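You operate a simulated robot arm through the tools that you are given. There is no shell and no other tool.

The job below is to be done with a simulated robot arm. You get a single attempt, and the scene is never put back.

TASK
Fit the sample sign with the supply that its label names.
Fine: purple supply to the returns label; the sealed supply of those watts on the work mat, by the bench edge; sign connector in, red edge to plus. Set down upright: purple supply, what you pick out.

It is judged by the outcome, as a careful person would: the job done as asked, and still so three seconds after it is handed in. It fails if anything else is knocked over, pushed out of place, dropped, spilled or broken.

THE ROBOT
A 7-joint arm with a two-finger parallel gripper, fixed in place. Base frame: the origin is at the foot of the arm, x ahead of it, y to its left, z up. Readings come in m, rad, newtons and seconds.
Its first joint turns from -2.897 to 2.897 rad. Payload 3.43 kg.
The tool frame sits at the grasp point between the pads (the TCP): z along the fingers, y along the line on which they close. The tips reach 0.03 m beyond it. The gripper opens to 0.094 m. The fingers are 0.028 m wide and 0.01 m thick; the gripper's body (0.05 by 0.096 m) begins 0.055 m behind the TCP.
Orientation is that of the tool frame in the base frame, as [roll, pitch, yaw] about the fixed x, y, z axes, in that order (R = Rz(yaw) Ry(pitch) Rx(roll)). With the fingers straight down and closing along the base's y, the tool's x points along the base's -x, its y along +y and its z along -z.

THE INTERFACE
- The arm moves only by the tool servo_tool. Its argument "commands" is one flat list of numbers, 7 for each row, row after row: the turn, a rotation vector about the tool's x, y, z in rad, then the shift along the tool's x, y, z in m, then the gripper command, from -1 (shut) to 1 (fully open), values between in proportion. In form: [rx, ry, rz, x, y, z, claw, rx, ry, rz, x, y, z, claw, ...]. A call has 1 to 20 rows; each row shifts and turns the commanded pose from where the row before left it, along the tool's axes as they then stand. Rows are played at 5 a second. More than 0.05 m and 0.15 rad between two rows, or a gripper value outside its range, and nothing of the call is played. Where a pose cannot be reached the arm comes as near as it can. A force on the tool above 90 N (or 10 N above the force at the start of the call, whichever is more), or a blocked arm, ends the call early, and 0.2 s more pass. Each finger travels about 0.045 m/s and halts on what it meets, pressing with about 44 N; the grip force reading is that of the motor and also rises with nothing between the fingers. The clock runs only during rows and for 0.2 s after the last one: add rows that do not move to give the fingers time. It gives the time, the measured TCP pose, the force on the tool (base axes), the opening and the grip force at its end, in the units of the frame above (readings bear some noise), with the torque about the TCP (base axes, N m) and any sound that the robot's microphone picked up.
- Cameras (640 x 400 px; columns grow to the right, rows downward): "scene" is fixed at [0.2208, -0.6495, 1.469]; the picture's right is [0.84, -0.54, 0.00], its down [-0.46, -0.71, -0.52] and it looks along [0.29, 0.44, -0.85] (base axes); focal length 277 px, centre (320, 200). "wrist" rides on the gripper at [0.076, 0.014, -0.103] in the tool frame; the picture's right is [-0.18, 0.98, 0.00], its down [-0.75, -0.14, -0.64] and it looks along [-0.63, -0.12, 0.77] (tool axes); focal length 243 px, centre (320, 200). There is no depth. A picture from a camera that has moved, and an enlarged one, comes with that camera's place and axes in the base frame and with its lens.
- get_image(camera): a new picture of that camera. No time passes.
- raise_lower(by): slides the trunk up (or, below 0, down) by that many m; the arm rides with it, the base frame stays. It gives what a move gives, with no picture.
- zoom(camera, box): a new picture of the part [left, top, right, bottom] of that camera's present view, enlarged. No time passes.
- sign_off(): hands the job in; it is judged then, once.

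Places have to be worked out from the pictures, the camera data and where the tool is seen. Open the gripper and draw the arm clear of the work before you hand the job in, unless the task says otherwise.

The tools are called by a JSON object that holds its "op" and its "data". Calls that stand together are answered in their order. servo_tool: Moves the arm, as the interface text tells. Its arguments: {"type":"object","properties":{"commands":{"type":"array","items":{"type":"number"}}},"required":["commands"]} The other tools are called the same way: raise_lower (by) slides the trunk up or down; get_image (camera) takes a picture; zoom (camera, box) takes an enlarged picture of a part of a camera's view; sign_off () hands the job in.

At the start:

```text
t: 0.0
tool_pos: [0.3017, -0.4022, 1.2121]
tcp_rot: [-3.14, 0.001, -3.141]
force: [0.3, 0.0, 1.0]
wrist_torque: [0.0, -0.02, -0.02]
gripper_width: 0.0941
gripper_force: 0.0
trunk travel left (down, up): [-0.35, 0.14]
```

scene: 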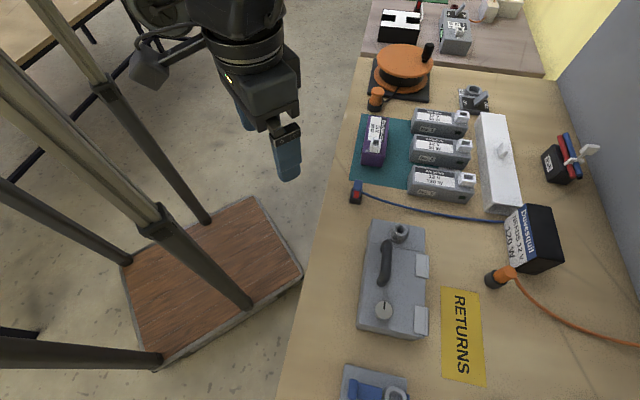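
wrist: 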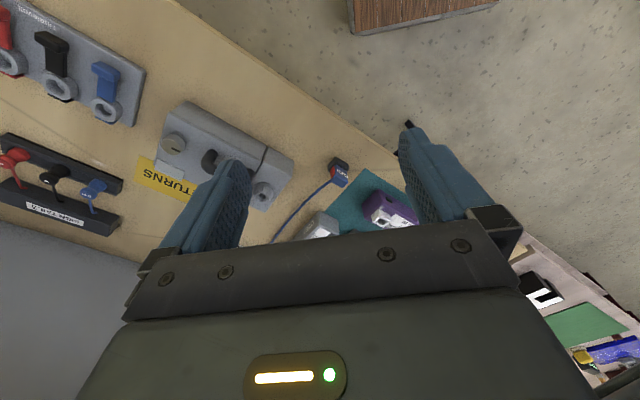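

I'll start by looking closely at the bench: the labels, the sign, the supplies and the connector.

{"op": "zoom", "data": {"camera": "scene", "box": [340, 90, 500, 210]}}

{"op": "zoom", "data": {"camera": "scene", "box": [470, 90, 630, 290]}}

{"op": "zoom", "data": {"camera": "scene", "box": [400, 95, 480, 150]}}

{"op": "zoom", "data": {"camera": "scene", "box": [400, 150, 480, 205]}}

{"op": "zoom", "data": {"camera": "scene", "box": [340, 100, 400, 210]}}

{"op": "zoom", "data": {"camera": "scene", "box": [490, 190, 580, 290]}}

{"op": "zoom", "data": {"camera": "scene", "box": [330, 210, 500, 400]}}

```text
3.33 times, centred on (420, 150) of scene
camera zoom: at [0.2208, -0.6495, 1.469], right [0.84, -0.54, 0.0], down [-0.46, -0.71, -0.52], along [0.29, 0.44, -0.85], focal length 922 px, centre (-13, 367)
```

zoom: 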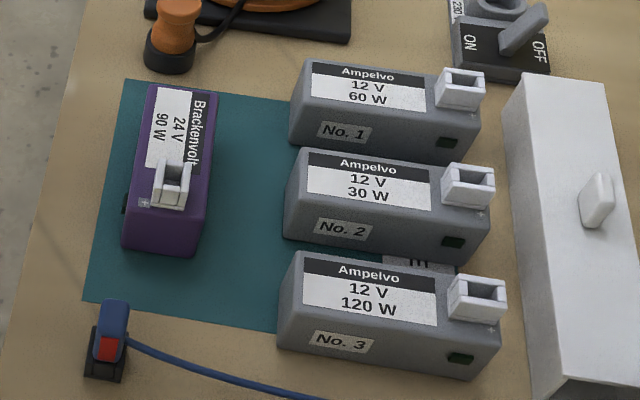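

```text
2.00 times, centred on (550, 190) of scene
camera zoom: at [0.2208, -0.6495, 1.469], right [0.84, -0.54, 0.0], down [-0.46, -0.71, -0.52], along [0.29, 0.44, -0.85], focal length 553 px, centre (-140, 220)
```

zoom: 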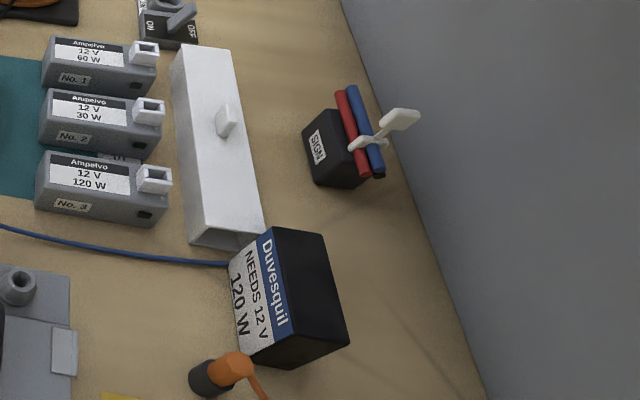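

```text
7.27 times, centred on (440, 122) of scene
camera zoom: at [0.2208, -0.6495, 1.469], right [0.84, -0.54, 0.0], down [-0.46, -0.71, -0.52], along [0.29, 0.44, -0.85], focal length 2012 px, centre (-553, 764)
```

zoom: 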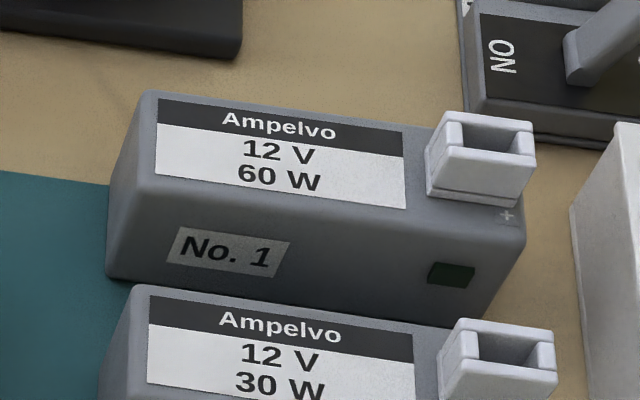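

```text
7.27 times, centred on (440, 178) of scene
camera zoom: at [0.2208, -0.6495, 1.469], right [0.84, -0.54, 0.0], down [-0.46, -0.71, -0.52], along [0.29, 0.44, -0.85], focal length 2012 px, centre (-553, 364)
```

zoom: 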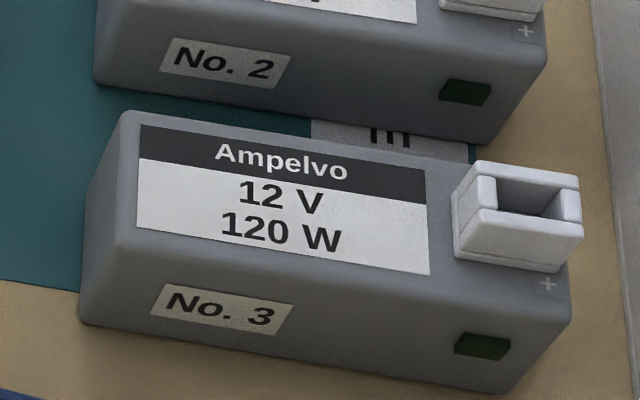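

```text
3.64 times, centred on (370, 155) of scene
camera zoom: at [0.2208, -0.6495, 1.469], right [0.84, -0.54, 0.0], down [-0.46, -0.71, -0.52], along [0.29, 0.44, -0.85], focal length 1006 px, centre (138, 364)
```

zoom: 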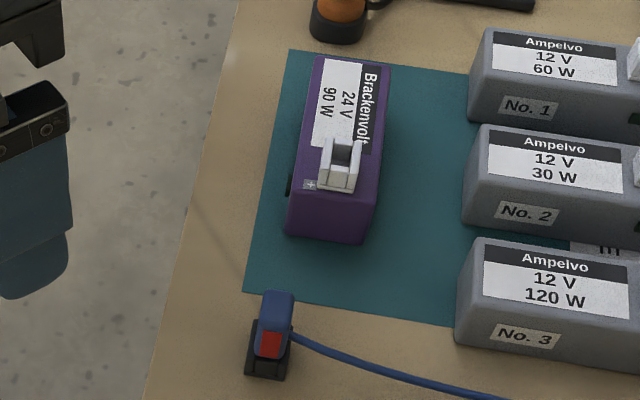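

```text
4.00 times, centred on (535, 240) of scene
camera zoom: at [0.2208, -0.6495, 1.469], right [0.84, -0.54, 0.0], down [-0.46, -0.71, -0.52], along [0.29, 0.44, -0.85], focal length 1107 px, centre (-540, 40)
```

zoom: 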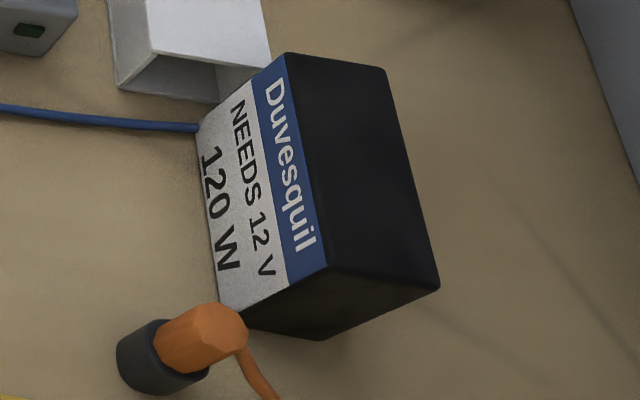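

```text
2.11 times, centred on (415, 305) of scene
camera zoom: at [0.2208, -0.6495, 1.469], right [0.84, -0.54, 0.0], down [-0.46, -0.71, -0.52], along [0.29, 0.44, -0.85], focal length 583 px, centre (120, -21)
```

zoom: 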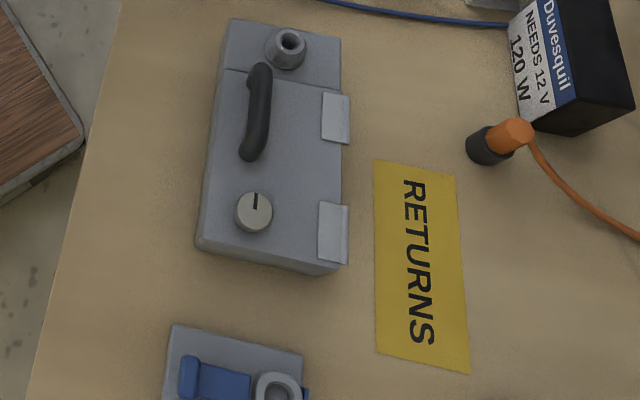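

The sign's label asks for 12 V, 120 W, and No. 3 reads 12 V 120 W. I want to check the remaining items (switches, other bench, label between No. 2 and No. 3) before touching anything.

{"op": "zoom", "data": {"camera": "scene", "box": [360, 0, 540, 110]}}

{"op": "zoom", "data": {"camera": "scene", "box": [530, 120, 610, 200]}}

{"op": "zoom", "data": {"camera": "scene", "box": [450, 80, 530, 220]}}

{"op": "zoom", "data": {"camera": "wrist", "box": [0, 0, 320, 240]}}

{"op": "zoom", "data": {"camera": "wrist", "box": [480, 220, 640, 400]}}

{"op": "zoom", "data": {"camera": "wrist", "box": [260, 130, 440, 250]}}

{"op": "zoom", "data": {"camera": "scene", "box": [330, 350, 430, 400]}}

```text
3.56 times, centred on (450, 55) of scene
camera zoom: at [0.2208, -0.6495, 1.469], right [0.84, -0.54, 0.0], down [-0.46, -0.71, -0.52], along [0.29, 0.44, -0.85], focal length 984 px, centre (-142, 716)
```

zoom: 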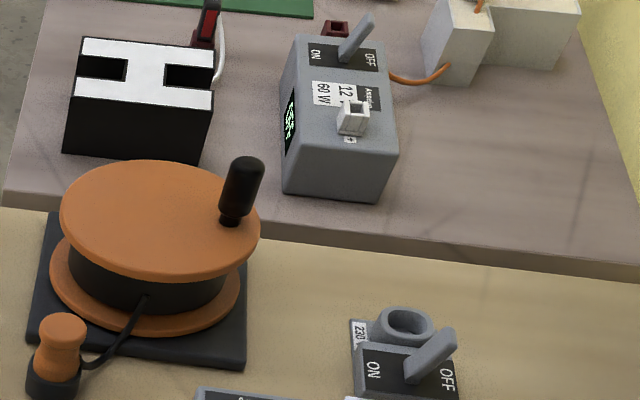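

```text
5.00 times, centred on (570, 160) of scene
camera zoom: at [0.2208, -0.6495, 1.469], right [0.84, -0.54, 0.0], down [-0.46, -0.71, -0.52], along [0.29, 0.44, -0.85], focal length 1384 px, centre (-930, 400)
```

zoom: 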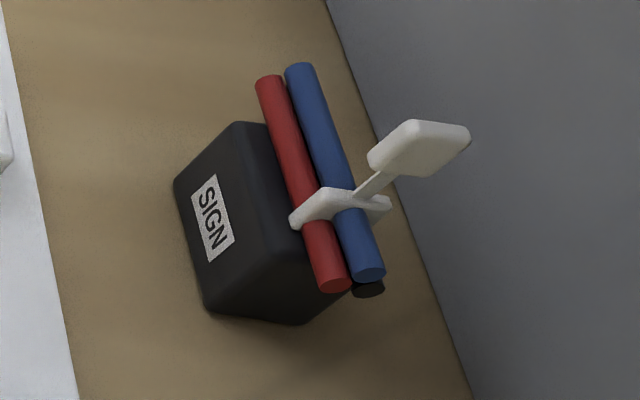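

```text
2.86 times, centred on (490, 150) of scene
camera zoom: at [0.2208, -0.6495, 1.469], right [0.84, -0.54, 0.0], down [-0.46, -0.71, -0.52], along [0.29, 0.44, -0.85], focal length 791 px, centre (-166, 343)
```

zoom: 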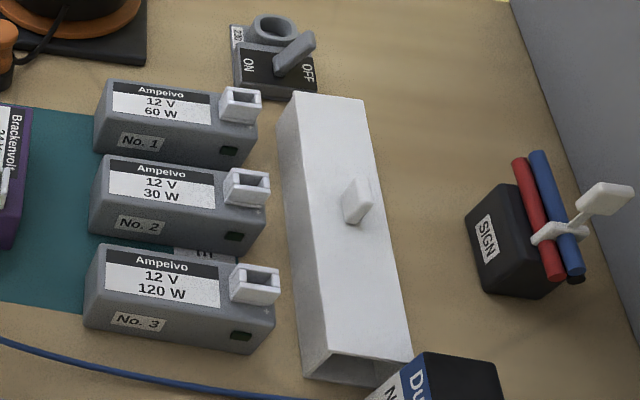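

```text
1.67 times, centred on (160, 120) of wrist
camera zoom: at [0.2265, -0.3881, 1.314], right [0.18, 0.98, 0.0], down [0.75, -0.14, 0.64], along [0.63, -0.12, -0.77], focal length 404 px, centre (587, 333)
```

zoom: 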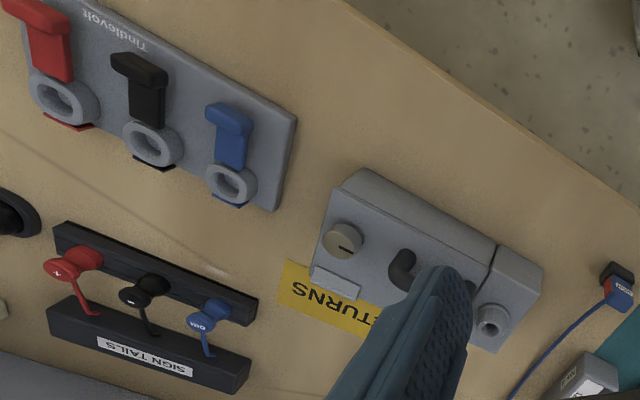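

```text
2.22 times, centred on (560, 310) of wrist
camera zoom: at [0.2265, -0.3881, 1.314], right [0.18, 0.98, 0.0], down [0.75, -0.14, 0.64], along [0.63, -0.12, -0.77], focal length 539 px, centre (-213, -44)
```

zoom: 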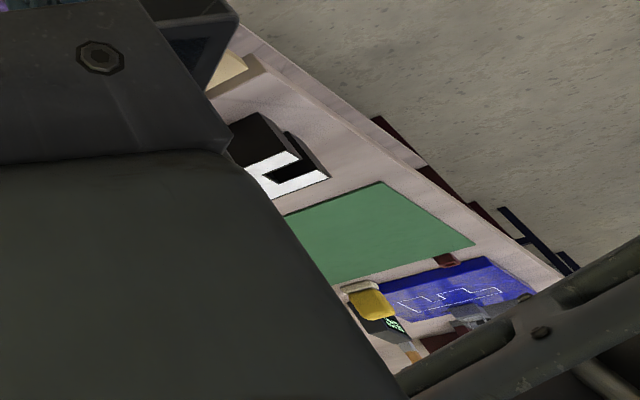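

```text
3.33 times, centred on (350, 190) of wrist
camera zoom: at [0.2265, -0.3881, 1.314], right [0.18, 0.98, 0.0], down [0.75, -0.14, 0.64], along [0.63, -0.12, -0.77], focal length 809 px, centre (220, 233)
```

zoom: 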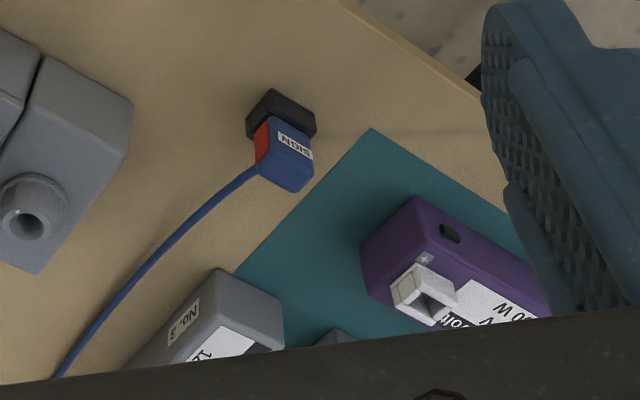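

```text
6.40 times, centred on (380, 375) of scene
camera zoom: at [0.2208, -0.6495, 1.469], right [0.84, -0.54, 0.0], down [-0.46, -0.71, -0.52], along [0.29, 0.44, -0.85], focal length 1771 px, centre (-64, -920)
```

zoom: 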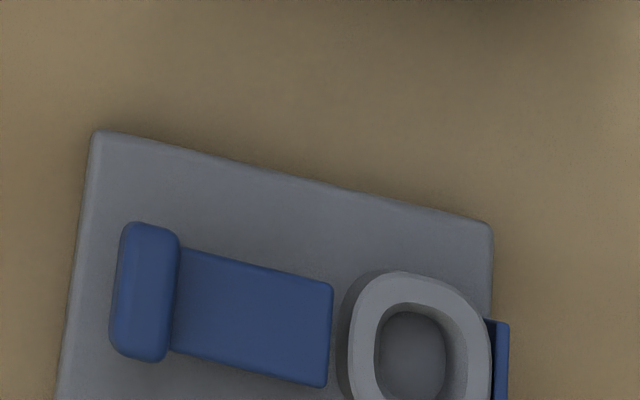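

The plan: sign (120 W) near x≈0.71, y≈-0.70; No. 3 near (0.65,-0.49); purple near (0.60,-0.32); SIGN plug near (0.48,-0.40), with the bench top around z≈0.9. I'll move forward at height for a better look with the wrist camera.

{"op": "servo_tool", "data": {"commands": [0, 0, 0, -0.04, -0.01, 0, 1, 0, 0, 0, -0.04, -0.01, 0, 1, 0, 0, 0, -0.04, -0.01, 0, 1, 0, 0, 0, -0.04, -0.01, 0, 1, 0, 0, 0, -0.04, -0.01, 0, 1, 0, 0, 0, 0, 0, 0, 1]}}

{"op": "get_image", "data": {"camera": "wrist"}}

{"op": "get_image", "data": {"camera": "scene"}}

```text
t: 1.4
tool_pos: [0.5009, -0.4466, 1.2162]
tcp_rot: [3.141, 0.0, -3.14]
force: [-0.1, 1.4, 0.8]
wrist_torque: [-0.01, 0.01, 0.05]
gripper_width: 0.094
gripper_force: 0.1
trunk travel left (down, up): [-0.35, 0.14]
```

```text
taken
camera wrist: at [0.426, -0.4344, 1.3171], right [0.18, 0.98, 0.0], down [0.75, -0.14, 0.64], along [0.63, -0.12, -0.77], focal length 243 px, centre (320, 200)
```

wrist: 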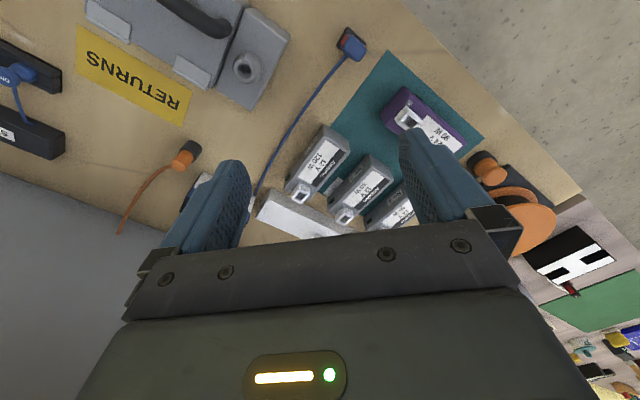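

```text
taken
```

scene: 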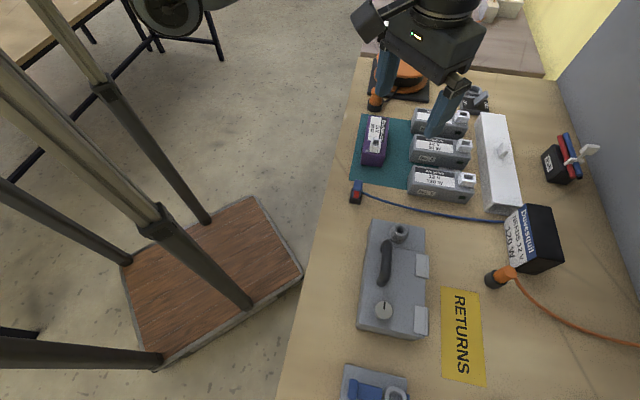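

The wrist camera now sees the three grey supplies and the white cover. I'll enlarge them to look for seals and other differences.

{"op": "zoom", "data": {"camera": "wrist", "box": [240, 110, 440, 250]}}

{"op": "zoom", "data": {"camera": "wrist", "box": [270, 120, 360, 210]}}

{"op": "zoom", "data": {"camera": "wrist", "box": [320, 20, 480, 150]}}

{"op": "zoom", "data": {"camera": "wrist", "box": [60, 0, 300, 140]}}

```text
2.86 times, centred on (340, 180) of wrist
camera zoom: at [0.426, -0.4344, 1.3171], right [0.18, 0.98, 0.0], down [0.75, -0.14, 0.64], along [0.63, -0.12, -0.77], focal length 693 px, centre (263, 257)
```

zoom: 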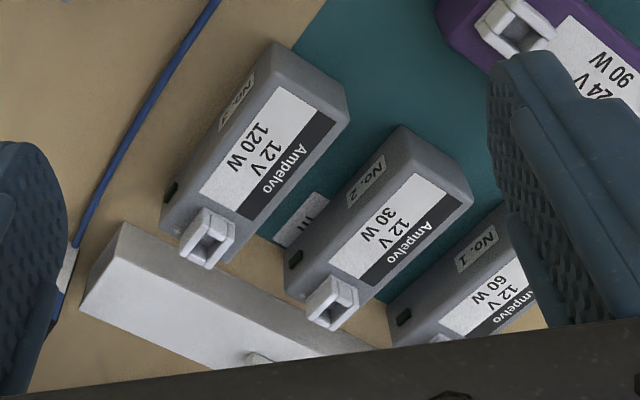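

```text
4.44 times, centred on (315, 165) of wrist
camera zoom: at [0.426, -0.4344, 1.3171], right [0.18, 0.98, 0.0], down [0.75, -0.14, 0.64], along [0.63, -0.12, -0.77], focal length 1078 px, centre (342, 356)
```

zoom: 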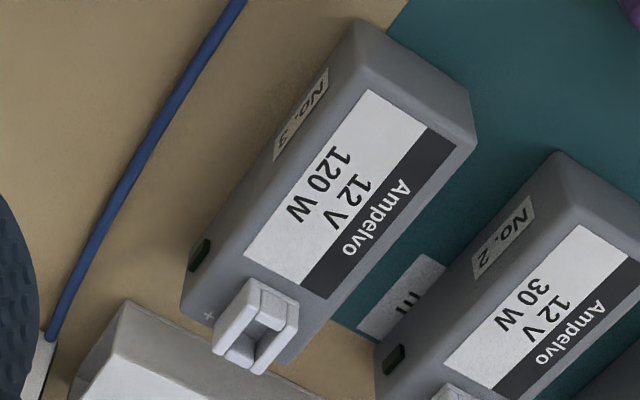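

```text
3.08 times, centred on (400, 85) of wrist
camera zoom: at [0.426, -0.4344, 1.3171], right [0.18, 0.98, 0.0], down [0.75, -0.14, 0.64], along [0.63, -0.12, -0.77], focal length 746 px, centre (74, 554)
```

zoom: 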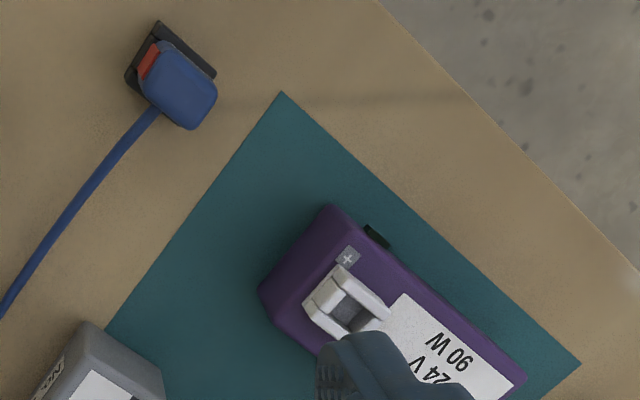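

```text
2.67 times, centred on (180, 70) of wrist
camera zoom: at [0.426, -0.4344, 1.3171], right [0.18, 0.98, 0.0], down [0.75, -0.14, 0.64], along [0.63, -0.12, -0.77], focal length 647 px, centre (693, 547)
```

zoom: 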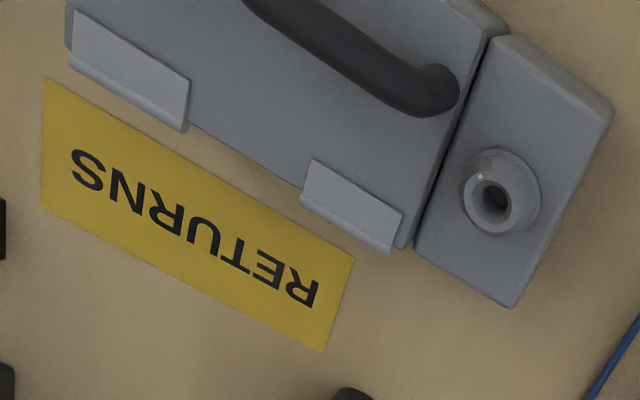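

There is a partly hidden grey label on the mat between No. 2 and No. 3. I'll bring the camera above it (around (0.74,-0.46)) to read it before choosing.

{"op": "servo_tool", "data": {"commands": [0, 0, 0, -0.04, -0.007, 0.01, 1, 0, 0, 0, -0.04, -0.007, 0.01, 1, 0, 0, 0, -0.04, -0.007, 0.01, 1, 0, 0, 0, -0.04, -0.007, 0.015, 1, 0, 0, 0, -0.04, -0.007, 0.015, 1, 0, 0, 0, 0, 0, 0, 1]}}

{"op": "get_image", "data": {"camera": "wrist"}}

{"op": "zoom", "data": {"camera": "wrist", "box": [200, 0, 440, 220]}}

```text
t: 2.8
tool_pos: [0.7026, -0.4861, 1.1531]
tcp_rot: [3.142, 0.001, 3.141]
force: [0.4, -0.6, -0.1]
wrist_torque: [0.0, 0.01, -0.01]
gripper_width: 0.0941
gripper_force: 0.1
trunk travel left (down, up): [-0.35, 0.14]
```

```text
taken
camera wrist: at [0.6281, -0.4718, 1.2547], right [0.18, 0.98, 0.0], down [0.75, -0.14, 0.64], along [0.63, -0.12, -0.77], focal length 243 px, centre (320, 200)
```

wrist: 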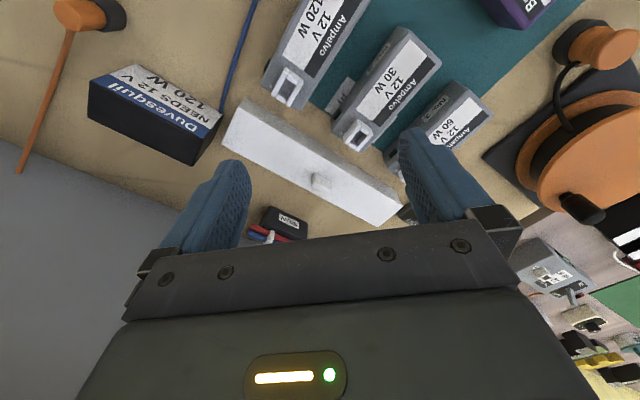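

```text
1.82 times, centred on (320, 110) of wrist
camera zoom: at [0.6281, -0.4718, 1.2547], right [0.18, 0.98, 0.0], down [0.75, -0.14, 0.64], along [0.63, -0.12, -0.77], focal length 441 px, centre (320, 364)
```

zoom: 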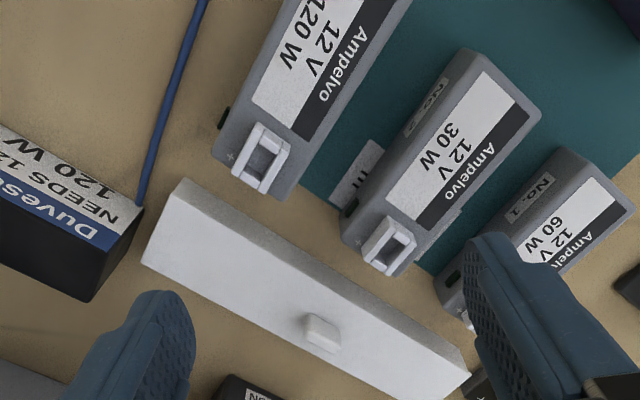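

{"op": "zoom", "data": {"camera": "wrist", "box": [310, 60, 370, 130]}}

{"op": "zoom", "data": {"camera": "wrist", "box": [250, 0, 370, 110]}}

```text
5.71 times, centred on (340, 95) of wrist
camera zoom: at [0.6281, -0.4718, 1.2547], right [0.18, 0.98, 0.0], down [0.75, -0.14, 0.64], along [0.63, -0.12, -0.77], focal length 1386 px, centre (206, 800)
```

zoom: 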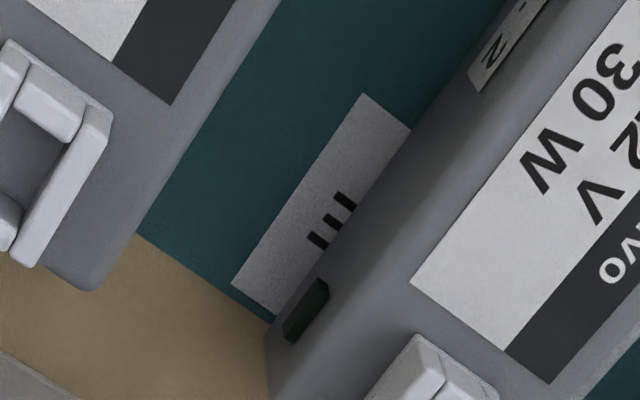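

```text
3.64 times, centred on (310, 55) of wrist
camera zoom: at [0.6281, -0.4718, 1.2547], right [0.18, 0.98, 0.0], down [0.75, -0.14, 0.64], along [0.63, -0.12, -0.77], focal length 882 px, centre (356, 727)
```

zoom: 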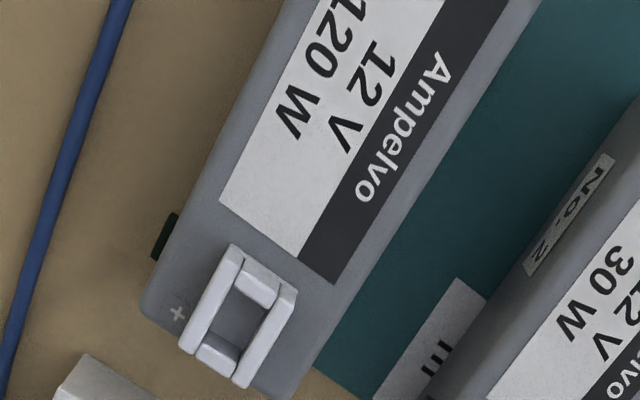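

{"op": "zoom", "data": {"camera": "scene", "box": [475, 180, 525, 220]}}

{"op": "zoom", "data": {"camera": "wrist", "box": [370, 160, 460, 230]}}

{"op": "zoom", "data": {"camera": "wrist", "box": [500, 200, 640, 400]}}

{"op": "zoom", "data": {"camera": "wrist", "box": [200, 80, 420, 250]}}

```text
10.00 times, centred on (500, 200) of scene
camera zoom: at [0.2208, -0.6495, 1.469], right [0.84, -0.54, 0.0], down [-0.46, -0.71, -0.52], along [0.29, 0.44, -0.85], focal length 2767 px, centre (-1480, 200)
```

zoom: 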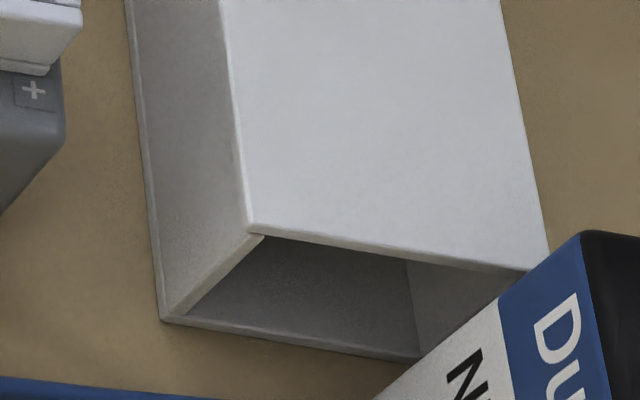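

```text
5.71 times, centred on (415, 195) of wrist
camera zoom: at [0.6281, -0.4718, 1.2547], right [0.18, 0.98, 0.0], down [0.75, -0.14, 0.64], along [0.63, -0.12, -0.77], focal length 1386 px, centre (-223, 229)
```

zoom: 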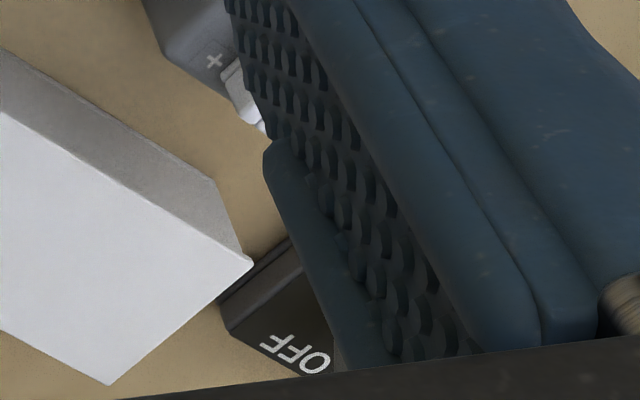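

```text
2.00 times, centred on (570, 300) of wrist
camera zoom: at [0.6281, -0.4718, 1.2547], right [0.18, 0.98, 0.0], down [0.75, -0.14, 0.64], along [0.63, -0.12, -0.77], focal length 485 px, centre (-180, 0)
```

zoom: 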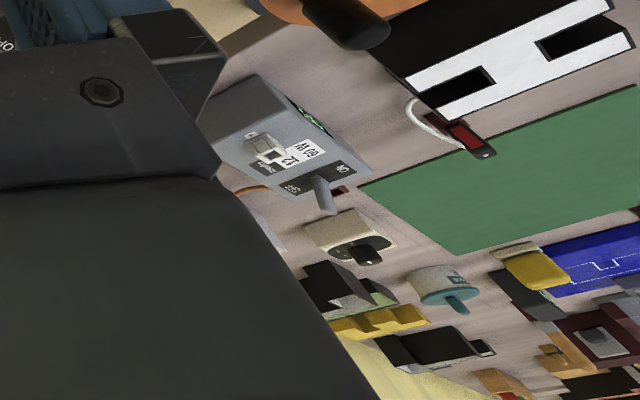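

```text
2.35 times, centred on (310, 165) of wrist
camera zoom: at [0.6281, -0.4718, 1.2547], right [0.18, 0.98, 0.0], down [0.75, -0.14, 0.64], along [0.63, -0.12, -0.77], focal length 571 px, centre (344, 282)
```

zoom: 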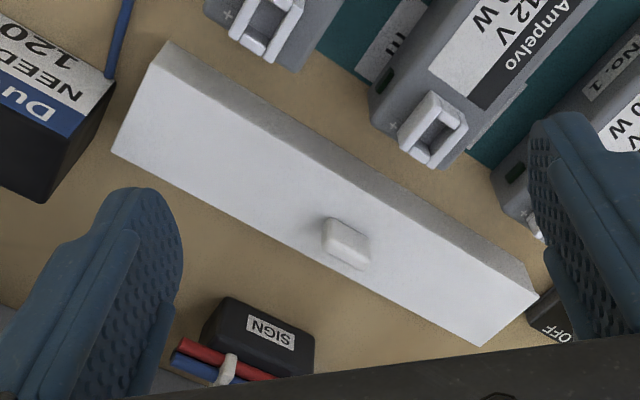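

The white channel is empty and the label on the mat just lies under No. 2; No. 3 (12 V 120 W) is the one that matches. Now I'll move over the purple supply to measure its position and heading accurately.

{"op": "servo_tool", "data": {"commands": [0, 0, 0, 0.025, 0.039, 0.01, 1, 0, 0, 0, 0.025, 0.039, 0.01, 1, 0, 0, 0, 0.025, 0.039, 0.015, 1, 0, 0, 0, 0.025, 0.039, 0.015, 1, 0, 0, 0, 0, 0, 0, 1]}}

{"op": "get_image", "data": {"camera": "wrist"}}

{"op": "zoom", "data": {"camera": "wrist", "box": [200, 0, 440, 220]}}

{"op": "get_image", "data": {"camera": "scene"}}

```text
t: 4.0
tool_pos: [0.6029, -0.3303, 1.1042]
tcp_rot: [-3.141, -0.001, 3.141]
force: [0.9, 0.1, -0.4]
wrist_torque: [-0.03, 0.0, -0.02]
gripper_width: 0.0939
gripper_force: 0.1
trunk travel left (down, up): [-0.35, 0.14]
```

```text
taken
camera wrist: at [0.5274, -0.317, 1.2043], right [0.18, 0.98, 0.0], down [0.75, -0.14, 0.64], along [0.63, -0.12, -0.77], focal length 243 px, centre (320, 200)
```

wrist: 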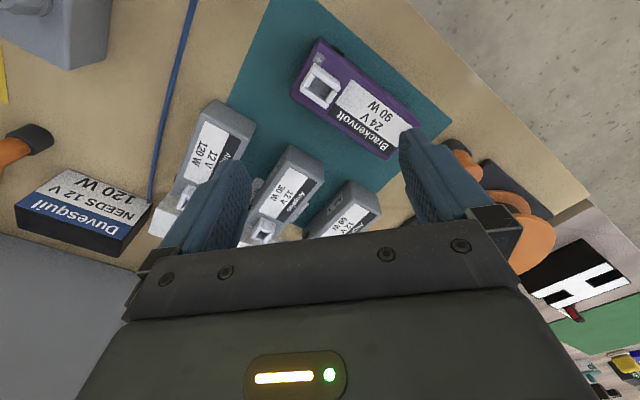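

```text
1.82 times, centred on (320, 110) of wrist
camera zoom: at [0.5274, -0.317, 1.2043], right [0.18, 0.98, 0.0], down [0.75, -0.14, 0.64], along [0.63, -0.12, -0.77], focal length 441 px, centre (320, 364)
```

zoom: 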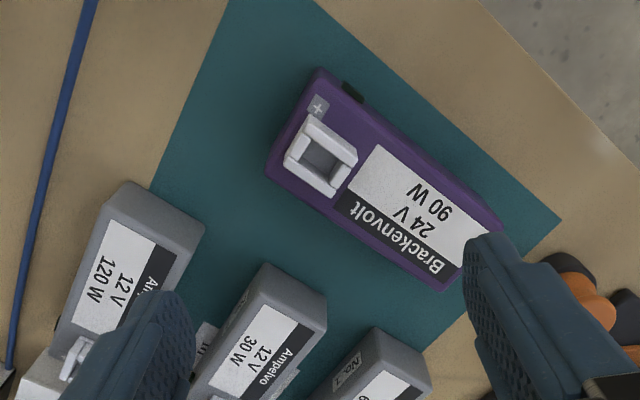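

```text
taken
```

scene: 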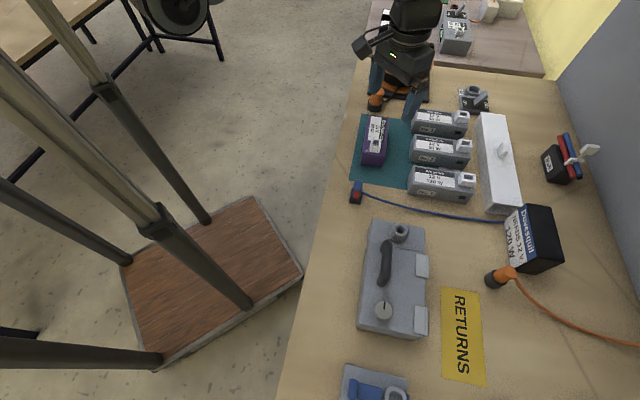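

Bench/mat surface works out near z≈0.905. Purple's top is centred near (0.62,-0.30) with long axis about 44° in base xy (≈0.127×0.05 m); the RETURNS label is centred near (0.475,-0.740), 45°. I'll turn the gripper +0.77 rad so it closes across purple's width, and move above it.

{"op": "servo_tool", "data": {"commands": [0, 0, -0.128, 0, 0, 0, 1, 0, 0, -0.128, 0, 0, 0, 1, 0, 0, -0.128, 0, 0, 0, 1, 0, 0, -0.128, 0, 0, 0, 1, 0, 0, -0.128, 0, 0, 0, 1, 0, 0, -0.128, 0, 0, 0, 1, 0, 0, 0, -0.018, 0.005, 0.02, 1, 0, 0, 0, -0.018, 0.005, 0.02, 1, 0, 0, 0, 0, 0, 0, 1]}}

{"op": "get_image", "data": {"camera": "wrist"}}

{"op": "zoom", "data": {"camera": "wrist", "box": [200, 0, 440, 220]}}

{"op": "zoom", "data": {"camera": "scene", "box": [330, 60, 490, 220]}}

```text
t: 6.0
tool_pos: [0.6223, -0.2977, 1.0621]
tcp_rot: [-3.141, 0.001, -2.374]
force: [-0.4, 0.6, -0.3]
wrist_torque: [-0.01, 0.01, -0.02]
gripper_width: 0.0939
gripper_force: 0.0
trunk travel left (down, up): [-0.35, 0.14]
```

```text
taken
camera wrist: at [0.5582, -0.341, 1.1634], right [-0.55, 0.83, 0.0], down [0.64, 0.42, 0.64], along [0.54, 0.35, -0.77], focal length 243 px, centre (320, 200)
```

wrist: 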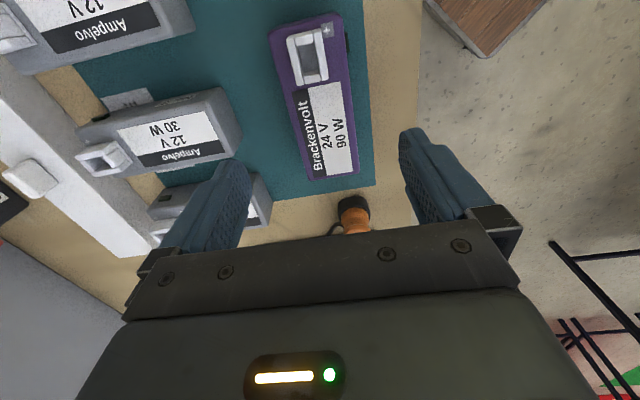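

```text
1.82 times, centred on (320, 110) of wrist
camera zoom: at [0.5582, -0.341, 1.1634], right [-0.55, 0.83, 0.0], down [0.64, 0.42, 0.64], along [0.54, 0.35, -0.77], focal length 441 px, centre (320, 364)
```

zoom: 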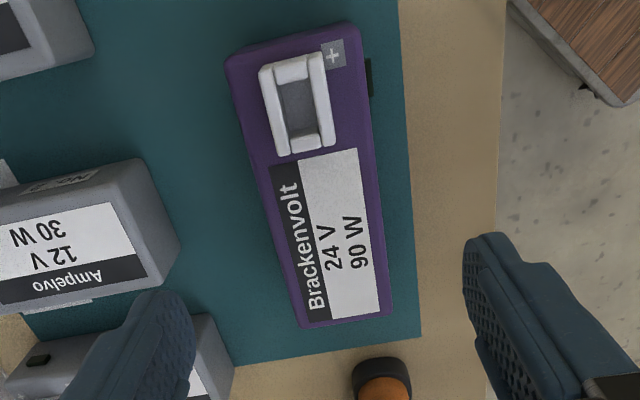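

```text
2.50 times, centred on (410, 140) of scene
camera zoom: at [0.2208, -0.6495, 1.469], right [0.84, -0.54, 0.0], down [-0.46, -0.71, -0.52], along [0.29, 0.44, -0.85], focal length 692 px, centre (95, 350)
```

zoom: 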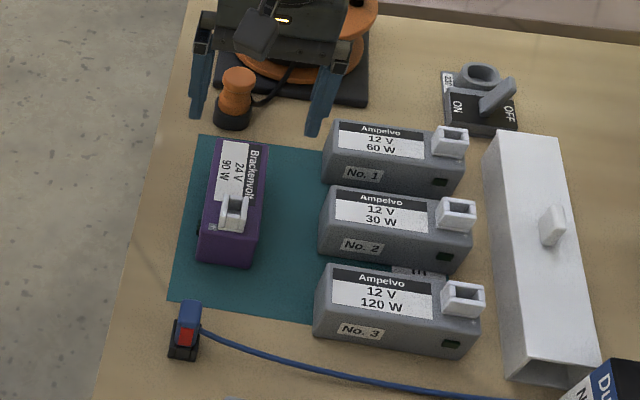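

Refined: purple centre ≈ (0.6213,-0.2968), axis 45.2°, width ≈0.051. The TCP is right above; I'll trim the yaw by 0.02 rad and go down to z≈0.96.

{"op": "servo_tool", "data": {"commands": [0, 0, -0.018, 0, 0, 0.025, 1, 0, 0, 0, 0, 0.0012, 0.025, 1, 0, 0, 0, 0, 0, 0.025, 1, 0, 0, 0, 0, 0, 0.015, 1, 0, 0, 0, 0, 0, 0.012, 1, 0, 0, 0, 0, 0, 0, 1]}}

{"op": "get_image", "data": {"camera": "wrist"}}

{"op": "zoom", "data": {"camera": "scene", "box": [330, 60, 450, 200]}}

```text
t: 7.4
tool_pos: [0.6201, -0.2983, 0.9619]
tcp_rot: [3.141, 0.001, -2.356]
force: [-0.4, 0.2, -0.2]
wrist_torque: [-0.02, -0.01, 0.01]
gripper_width: 0.0941
gripper_force: 0.1
trunk travel left (down, up): [-0.35, 0.14]
```

```text
taken
camera wrist: at [0.5563, -0.342, 1.0626], right [-0.56, 0.83, 0.0], down [0.63, 0.43, 0.64], along [0.53, 0.36, -0.77], focal length 243 px, centre (320, 200)
```

wrist: 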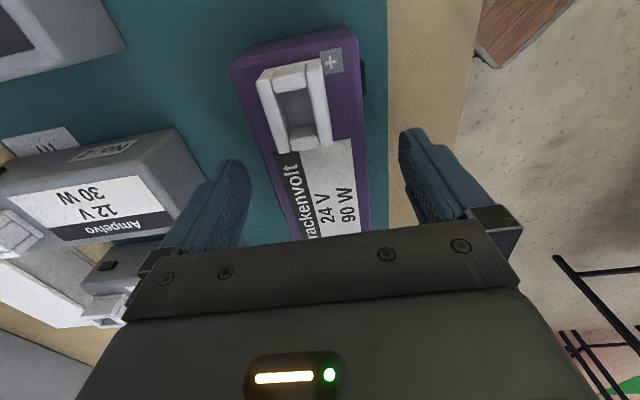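

```text
2.86 times, centred on (390, 130) of scene
camera zoom: at [0.2208, -0.6495, 1.469], right [0.84, -0.54, 0.0], down [-0.46, -0.71, -0.52], along [0.29, 0.44, -0.85], focal length 791 px, centre (120, 400)
```

zoom: 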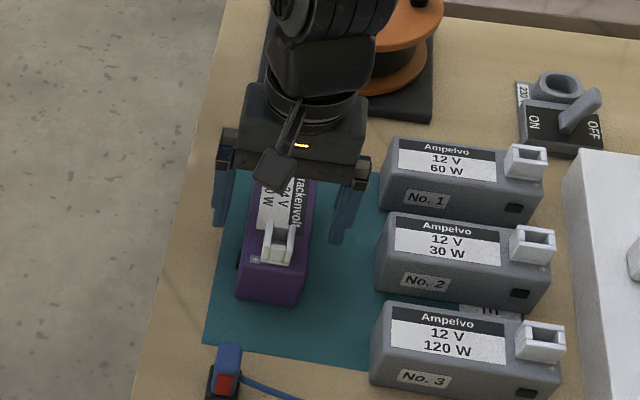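

The fingers straddle purple well; the triangulated top is nearer z≈0.94. I'll ease down toward z≈0.932 and shift 5 mm along its length, watching the force.

{"op": "servo_tool", "data": {"commands": [0, 0, 0, -0.005, 0, 0.01, 1, 0, 0, 0, 0, 0, 0.01, 1, 0, 0, 0, 0, 0, 0.008, 1, 0, 0, 0, 0, 0, 0, 1]}}

{"op": "get_image", "data": {"camera": "wrist"}}

{"op": "zoom", "data": {"camera": "scene", "box": [340, 80, 430, 180]}}

```text
t: 8.4
tool_pos: [0.6228, -0.2949, 0.9336]
tcp_rot: [-3.141, 0.0, -2.357]
force: [-0.2, -0.1, -0.5]
wrist_torque: [-0.01, 0.01, 0.03]
gripper_width: 0.0941
gripper_force: 0.1
trunk travel left (down, up): [-0.35, 0.14]
```

```text
taken
camera wrist: at [0.5595, -0.3393, 1.034], right [-0.56, 0.83, 0.0], down [0.63, 0.43, 0.64], along [0.53, 0.36, -0.77], focal length 243 px, centre (320, 200)
```

wrist: 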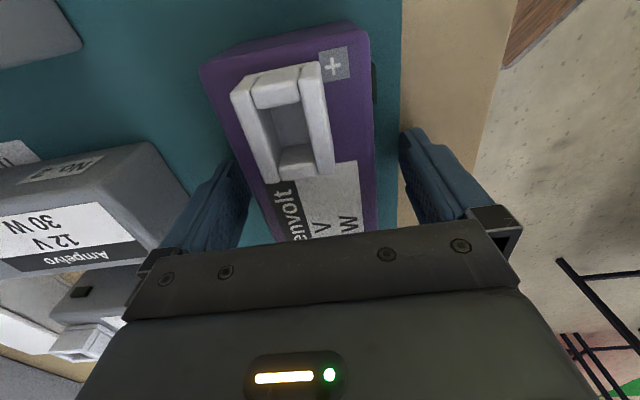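

```text
4.00 times, centred on (385, 130) of scene
camera zoom: at [0.2208, -0.6495, 1.469], right [0.84, -0.54, 0.0], down [-0.46, -0.71, -0.52], along [0.29, 0.44, -0.85], focal length 1107 px, centre (60, 480)
```

zoom: 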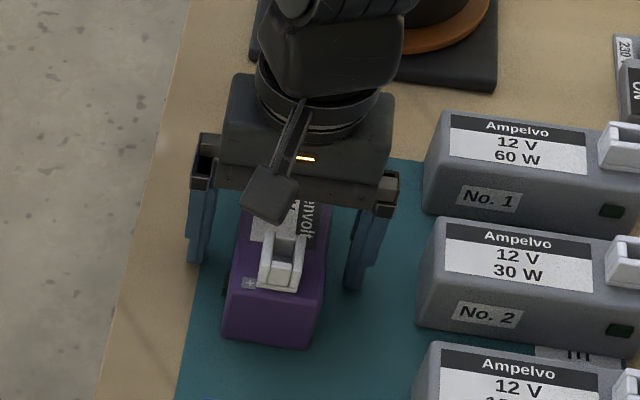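

Triangulation puts purple's top at ≈0.936 and its width ≈0.055. I'll go 6 mm lower and close.

{"op": "servo_tool", "data": {"commands": [0, 0, 0, 0, 0, 0.006, 1, 0, 0, 0, 0, 0, 0, 1, 0, 0, 0, 0, 0, 0, 0.3, 0, 0, 0, 0, 0, 0, -1, 0, 0, 0, 0, 0, 0, -1, 0, 0, 0, 0, 0, 0, -1, 0, 0, 0, 0, 0, 0, -1]}}

{"op": "get_image", "data": {"camera": "wrist"}}

```text
t: 10.0
tool_pos: [0.6215, -0.2931, 0.9295]
tcp_rot: [-3.14, -0.002, -2.358]
force: [-13.7, 23.1, 82.4]
wrist_torque: [3.02, 2.35, -0.5]
gripper_width: 0.0624
gripper_force: 44.2
trunk travel left (down, up): [-0.35, 0.14]
```

```text
taken
camera wrist: at [0.5578, -0.3386, 1.0314], right [-0.56, 0.83, 0.0], down [0.63, 0.43, 0.64], along [0.53, 0.36, -0.77], focal length 243 px, centre (320, 200)
```

wrist: 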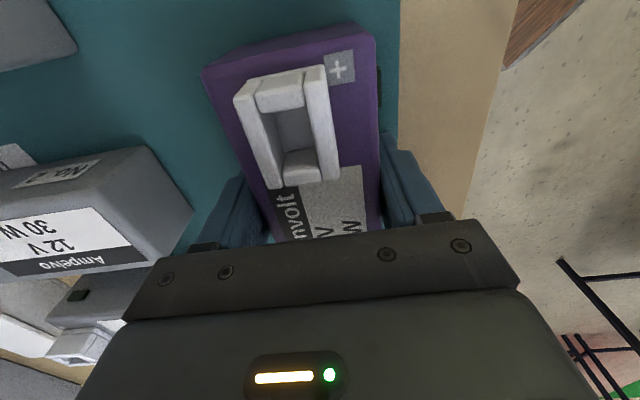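

The vertical force jumped to 82 N with the torque on the +y finger: the tips have met the mat (so the mat is at z≈0.90). I'll ease up 6 mm and let the fingers finish closing.

{"op": "servo_tool", "data": {"commands": [0, 0, 0, 0, 0, -0.004, -0.2, 0, 0, 0, 0, 0, -0.004, -0.4, 0, 0, 0, 0, 0, 0, -1, 0, 0, 0, 0, 0, 0, -1, 0, 0, 0, 0, 0, 0, -1]}}

{"op": "get_image", "data": {"camera": "wrist"}}

```text
t: 11.2
tool_pos: [0.6233, -0.2959, 0.9339]
tcp_rot: [-3.14, 0.0, -2.358]
force: [0.6, 0.7, -4.4]
wrist_torque: [0.0, 0.02, -0.04]
gripper_width: 0.0625
gripper_force: 43.8
trunk travel left (down, up): [-0.35, 0.14]
```

```text
taken
camera wrist: at [0.5606, -0.339, 1.0354], right [-0.57, 0.82, 0.0], down [0.63, 0.43, 0.64], along [0.53, 0.36, -0.77], focal length 243 px, centre (320, 200)
```

wrist: 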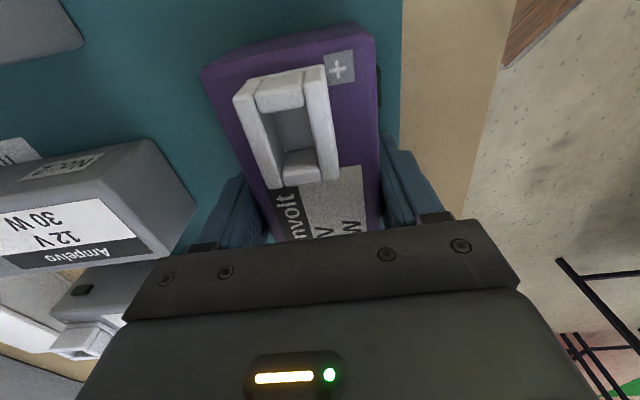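

Both pads now hold it at 0.0625 m, with a -4.4 N load. I'll lift gently and check it comes along.

{"op": "servo_tool", "data": {"commands": [0, 0, 0, 0, 0, -0.01, -1, 0, 0, 0, 0, 0, -0.02, -1, 0, 0, 0, 0, 0, -0.03, -1, 0, 0, 0, 0, 0, 0, -1]}}

{"op": "get_image", "data": {"camera": "wrist"}}

{"op": "zoom", "data": {"camera": "scene", "box": [330, 60, 490, 220]}}

```text
t: 12.2
tool_pos: [0.6224, -0.294, 0.9936]
tcp_rot: [-3.141, 0.0, -2.356]
force: [-0.1, 0.6, -3.8]
wrist_torque: [-0.02, 0.0, -0.01]
gripper_width: 0.0623
gripper_force: 44.3
trunk travel left (down, up): [-0.35, 0.14]
```

```text
taken
camera wrist: at [0.5596, -0.3385, 1.0948], right [-0.56, 0.83, 0.0], down [0.63, 0.43, 0.64], along [0.53, 0.36, -0.77], focal length 243 px, centre (320, 200)
```

wrist: 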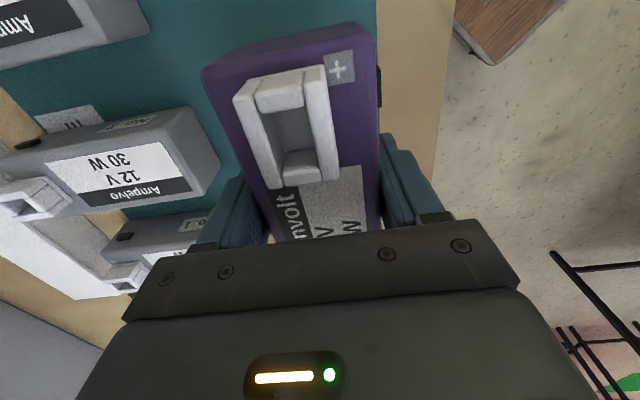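

```text
2.50 times, centred on (410, 140) of scene
camera zoom: at [0.2208, -0.6495, 1.469], right [0.84, -0.54, 0.0], down [-0.46, -0.71, -0.52], along [0.29, 0.44, -0.85], focal length 692 px, centre (95, 350)
```

zoom: 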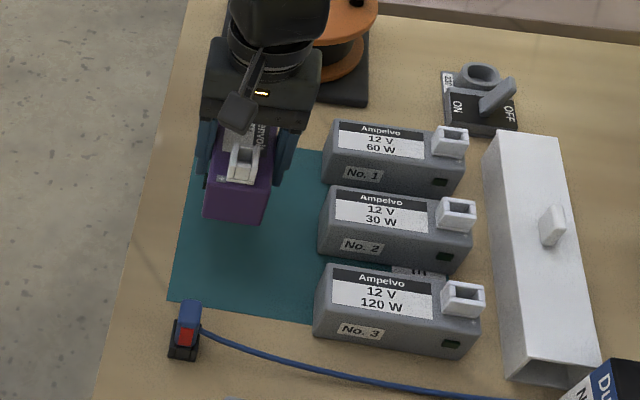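

Purple is held level and clear (≈0.39 kg). I'll raise to z≈1.15 and carry it across to above the RETURNS label at (0.475,-0.740), same heading.

{"op": "servo_tool", "data": {"commands": [0, 0, 0, 0, 0, -0.04, -1, 0, 0, 0, 0, 0, -0.04, -1, 0, 0, 0, 0, 0, -0.04, -1, 0, 0, 0, 0, 0, -0.04, -1, 0, 0, 0, 0.035, -0.01754, 0, -1, 0, 0, 0, 0.035, -0.01754, 0, -1, 0, 0, 0, 0.035, -0.01754, 0, -1, 0, 0, 0, 0.035, -0.01754, 0, -1, 0, 0, 0, 0.035, -0.01754, 0, -1, 0, 0, 0, 0.035, -0.01754, 0, -1, 0, 0, 0, 0.035, -0.01754, 0, -1, 0, 0, 0, 0.035, -0.01754, 0, -1, 0, 0, 0, 0.035, -0.01754, 0, -1, 0, 0, 0, 0.035, -0.01754, 0, -1, 0, 0, 0, 0.035, -0.01754, 0, -1, 0, 0, 0, 0.035, -0.01754, 0, -1, 0, 0, 0, 0, 0, 0, -1]}}

{"op": "get_image", "data": {"camera": "wrist"}}

{"op": "get_image", "data": {"camera": "scene"}}

```text
t: 15.8
tool_pos: [0.4713, -0.7354, 1.1548]
tcp_rot: [3.141, 0.0, -2.36]
force: [0.3, 1.5, -3.9]
wrist_torque: [-0.01, -0.01, -0.01]
gripper_width: 0.062
gripper_force: 44.6
out of reach, approached as far as the arm can: row 16
trunk travel left (down, up): [-0.35, 0.14]
```

```text
taken
camera wrist: at [0.4078, -0.7792, 1.2562], right [-0.56, 0.83, 0.0], down [0.63, 0.43, 0.64], along [0.53, 0.36, -0.77], focal length 243 px, centre (320, 200)
```

wrist: 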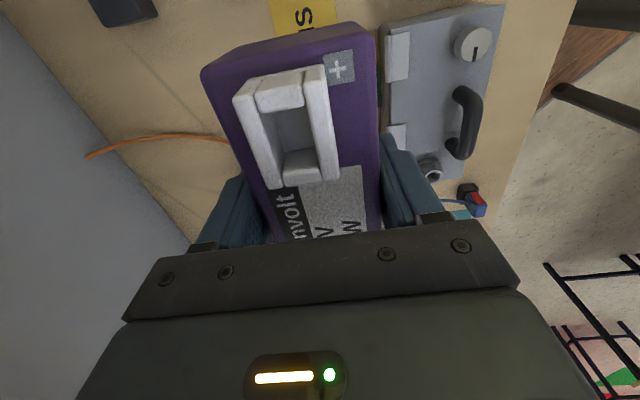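

```text
taken
```

scene: 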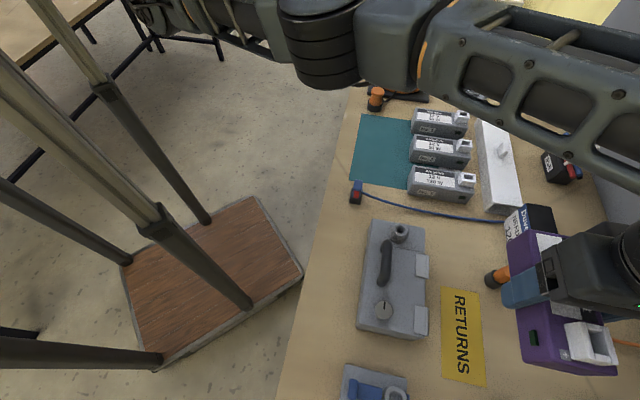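

The purple supply is above the label (perspective explains the scene view); the label centre works out at about (0.475,-0.742). Descending to z≈1.0 and checking the measured position.

{"op": "servo_tool", "data": {"commands": [0, 0, 0, 0, 0, 0.03, -1, 0, 0, 0, 0, 0, 0.03, -1, 0, 0, 0, 0, 0, 0.03, -1, 0, 0, 0, 0, 0, 0.03, -1, 0, 0, 0, 0, 0, 0.03, -1, 0, 0, 0, 0, 0, 0, -1]}}

{"op": "get_image", "data": {"camera": "wrist"}}

{"op": "get_image", "data": {"camera": "scene"}}

```text
t: 17.2
tool_pos: [0.4728, -0.7354, 1.0047]
tcp_rot: [-3.141, 0.0, -2.357]
force: [0.9, 0.9, -4.0]
wrist_torque: [0.02, 0.0, 0.05]
gripper_width: 0.0622
gripper_force: 44.2
trunk travel left (down, up): [-0.35, 0.14]
```

```text
taken
camera wrist: at [0.4099, -0.7795, 1.1055], right [-0.56, 0.83, 0.0], down [0.63, 0.43, 0.64], along [0.53, 0.36, -0.77], focal length 243 px, centre (320, 200)
```

wrist: 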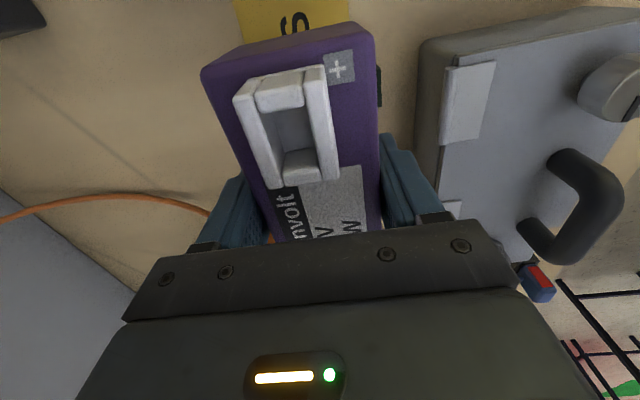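

```text
taken
```

scene: 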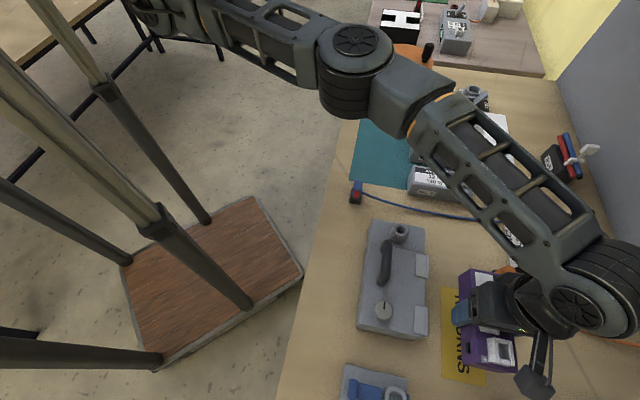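

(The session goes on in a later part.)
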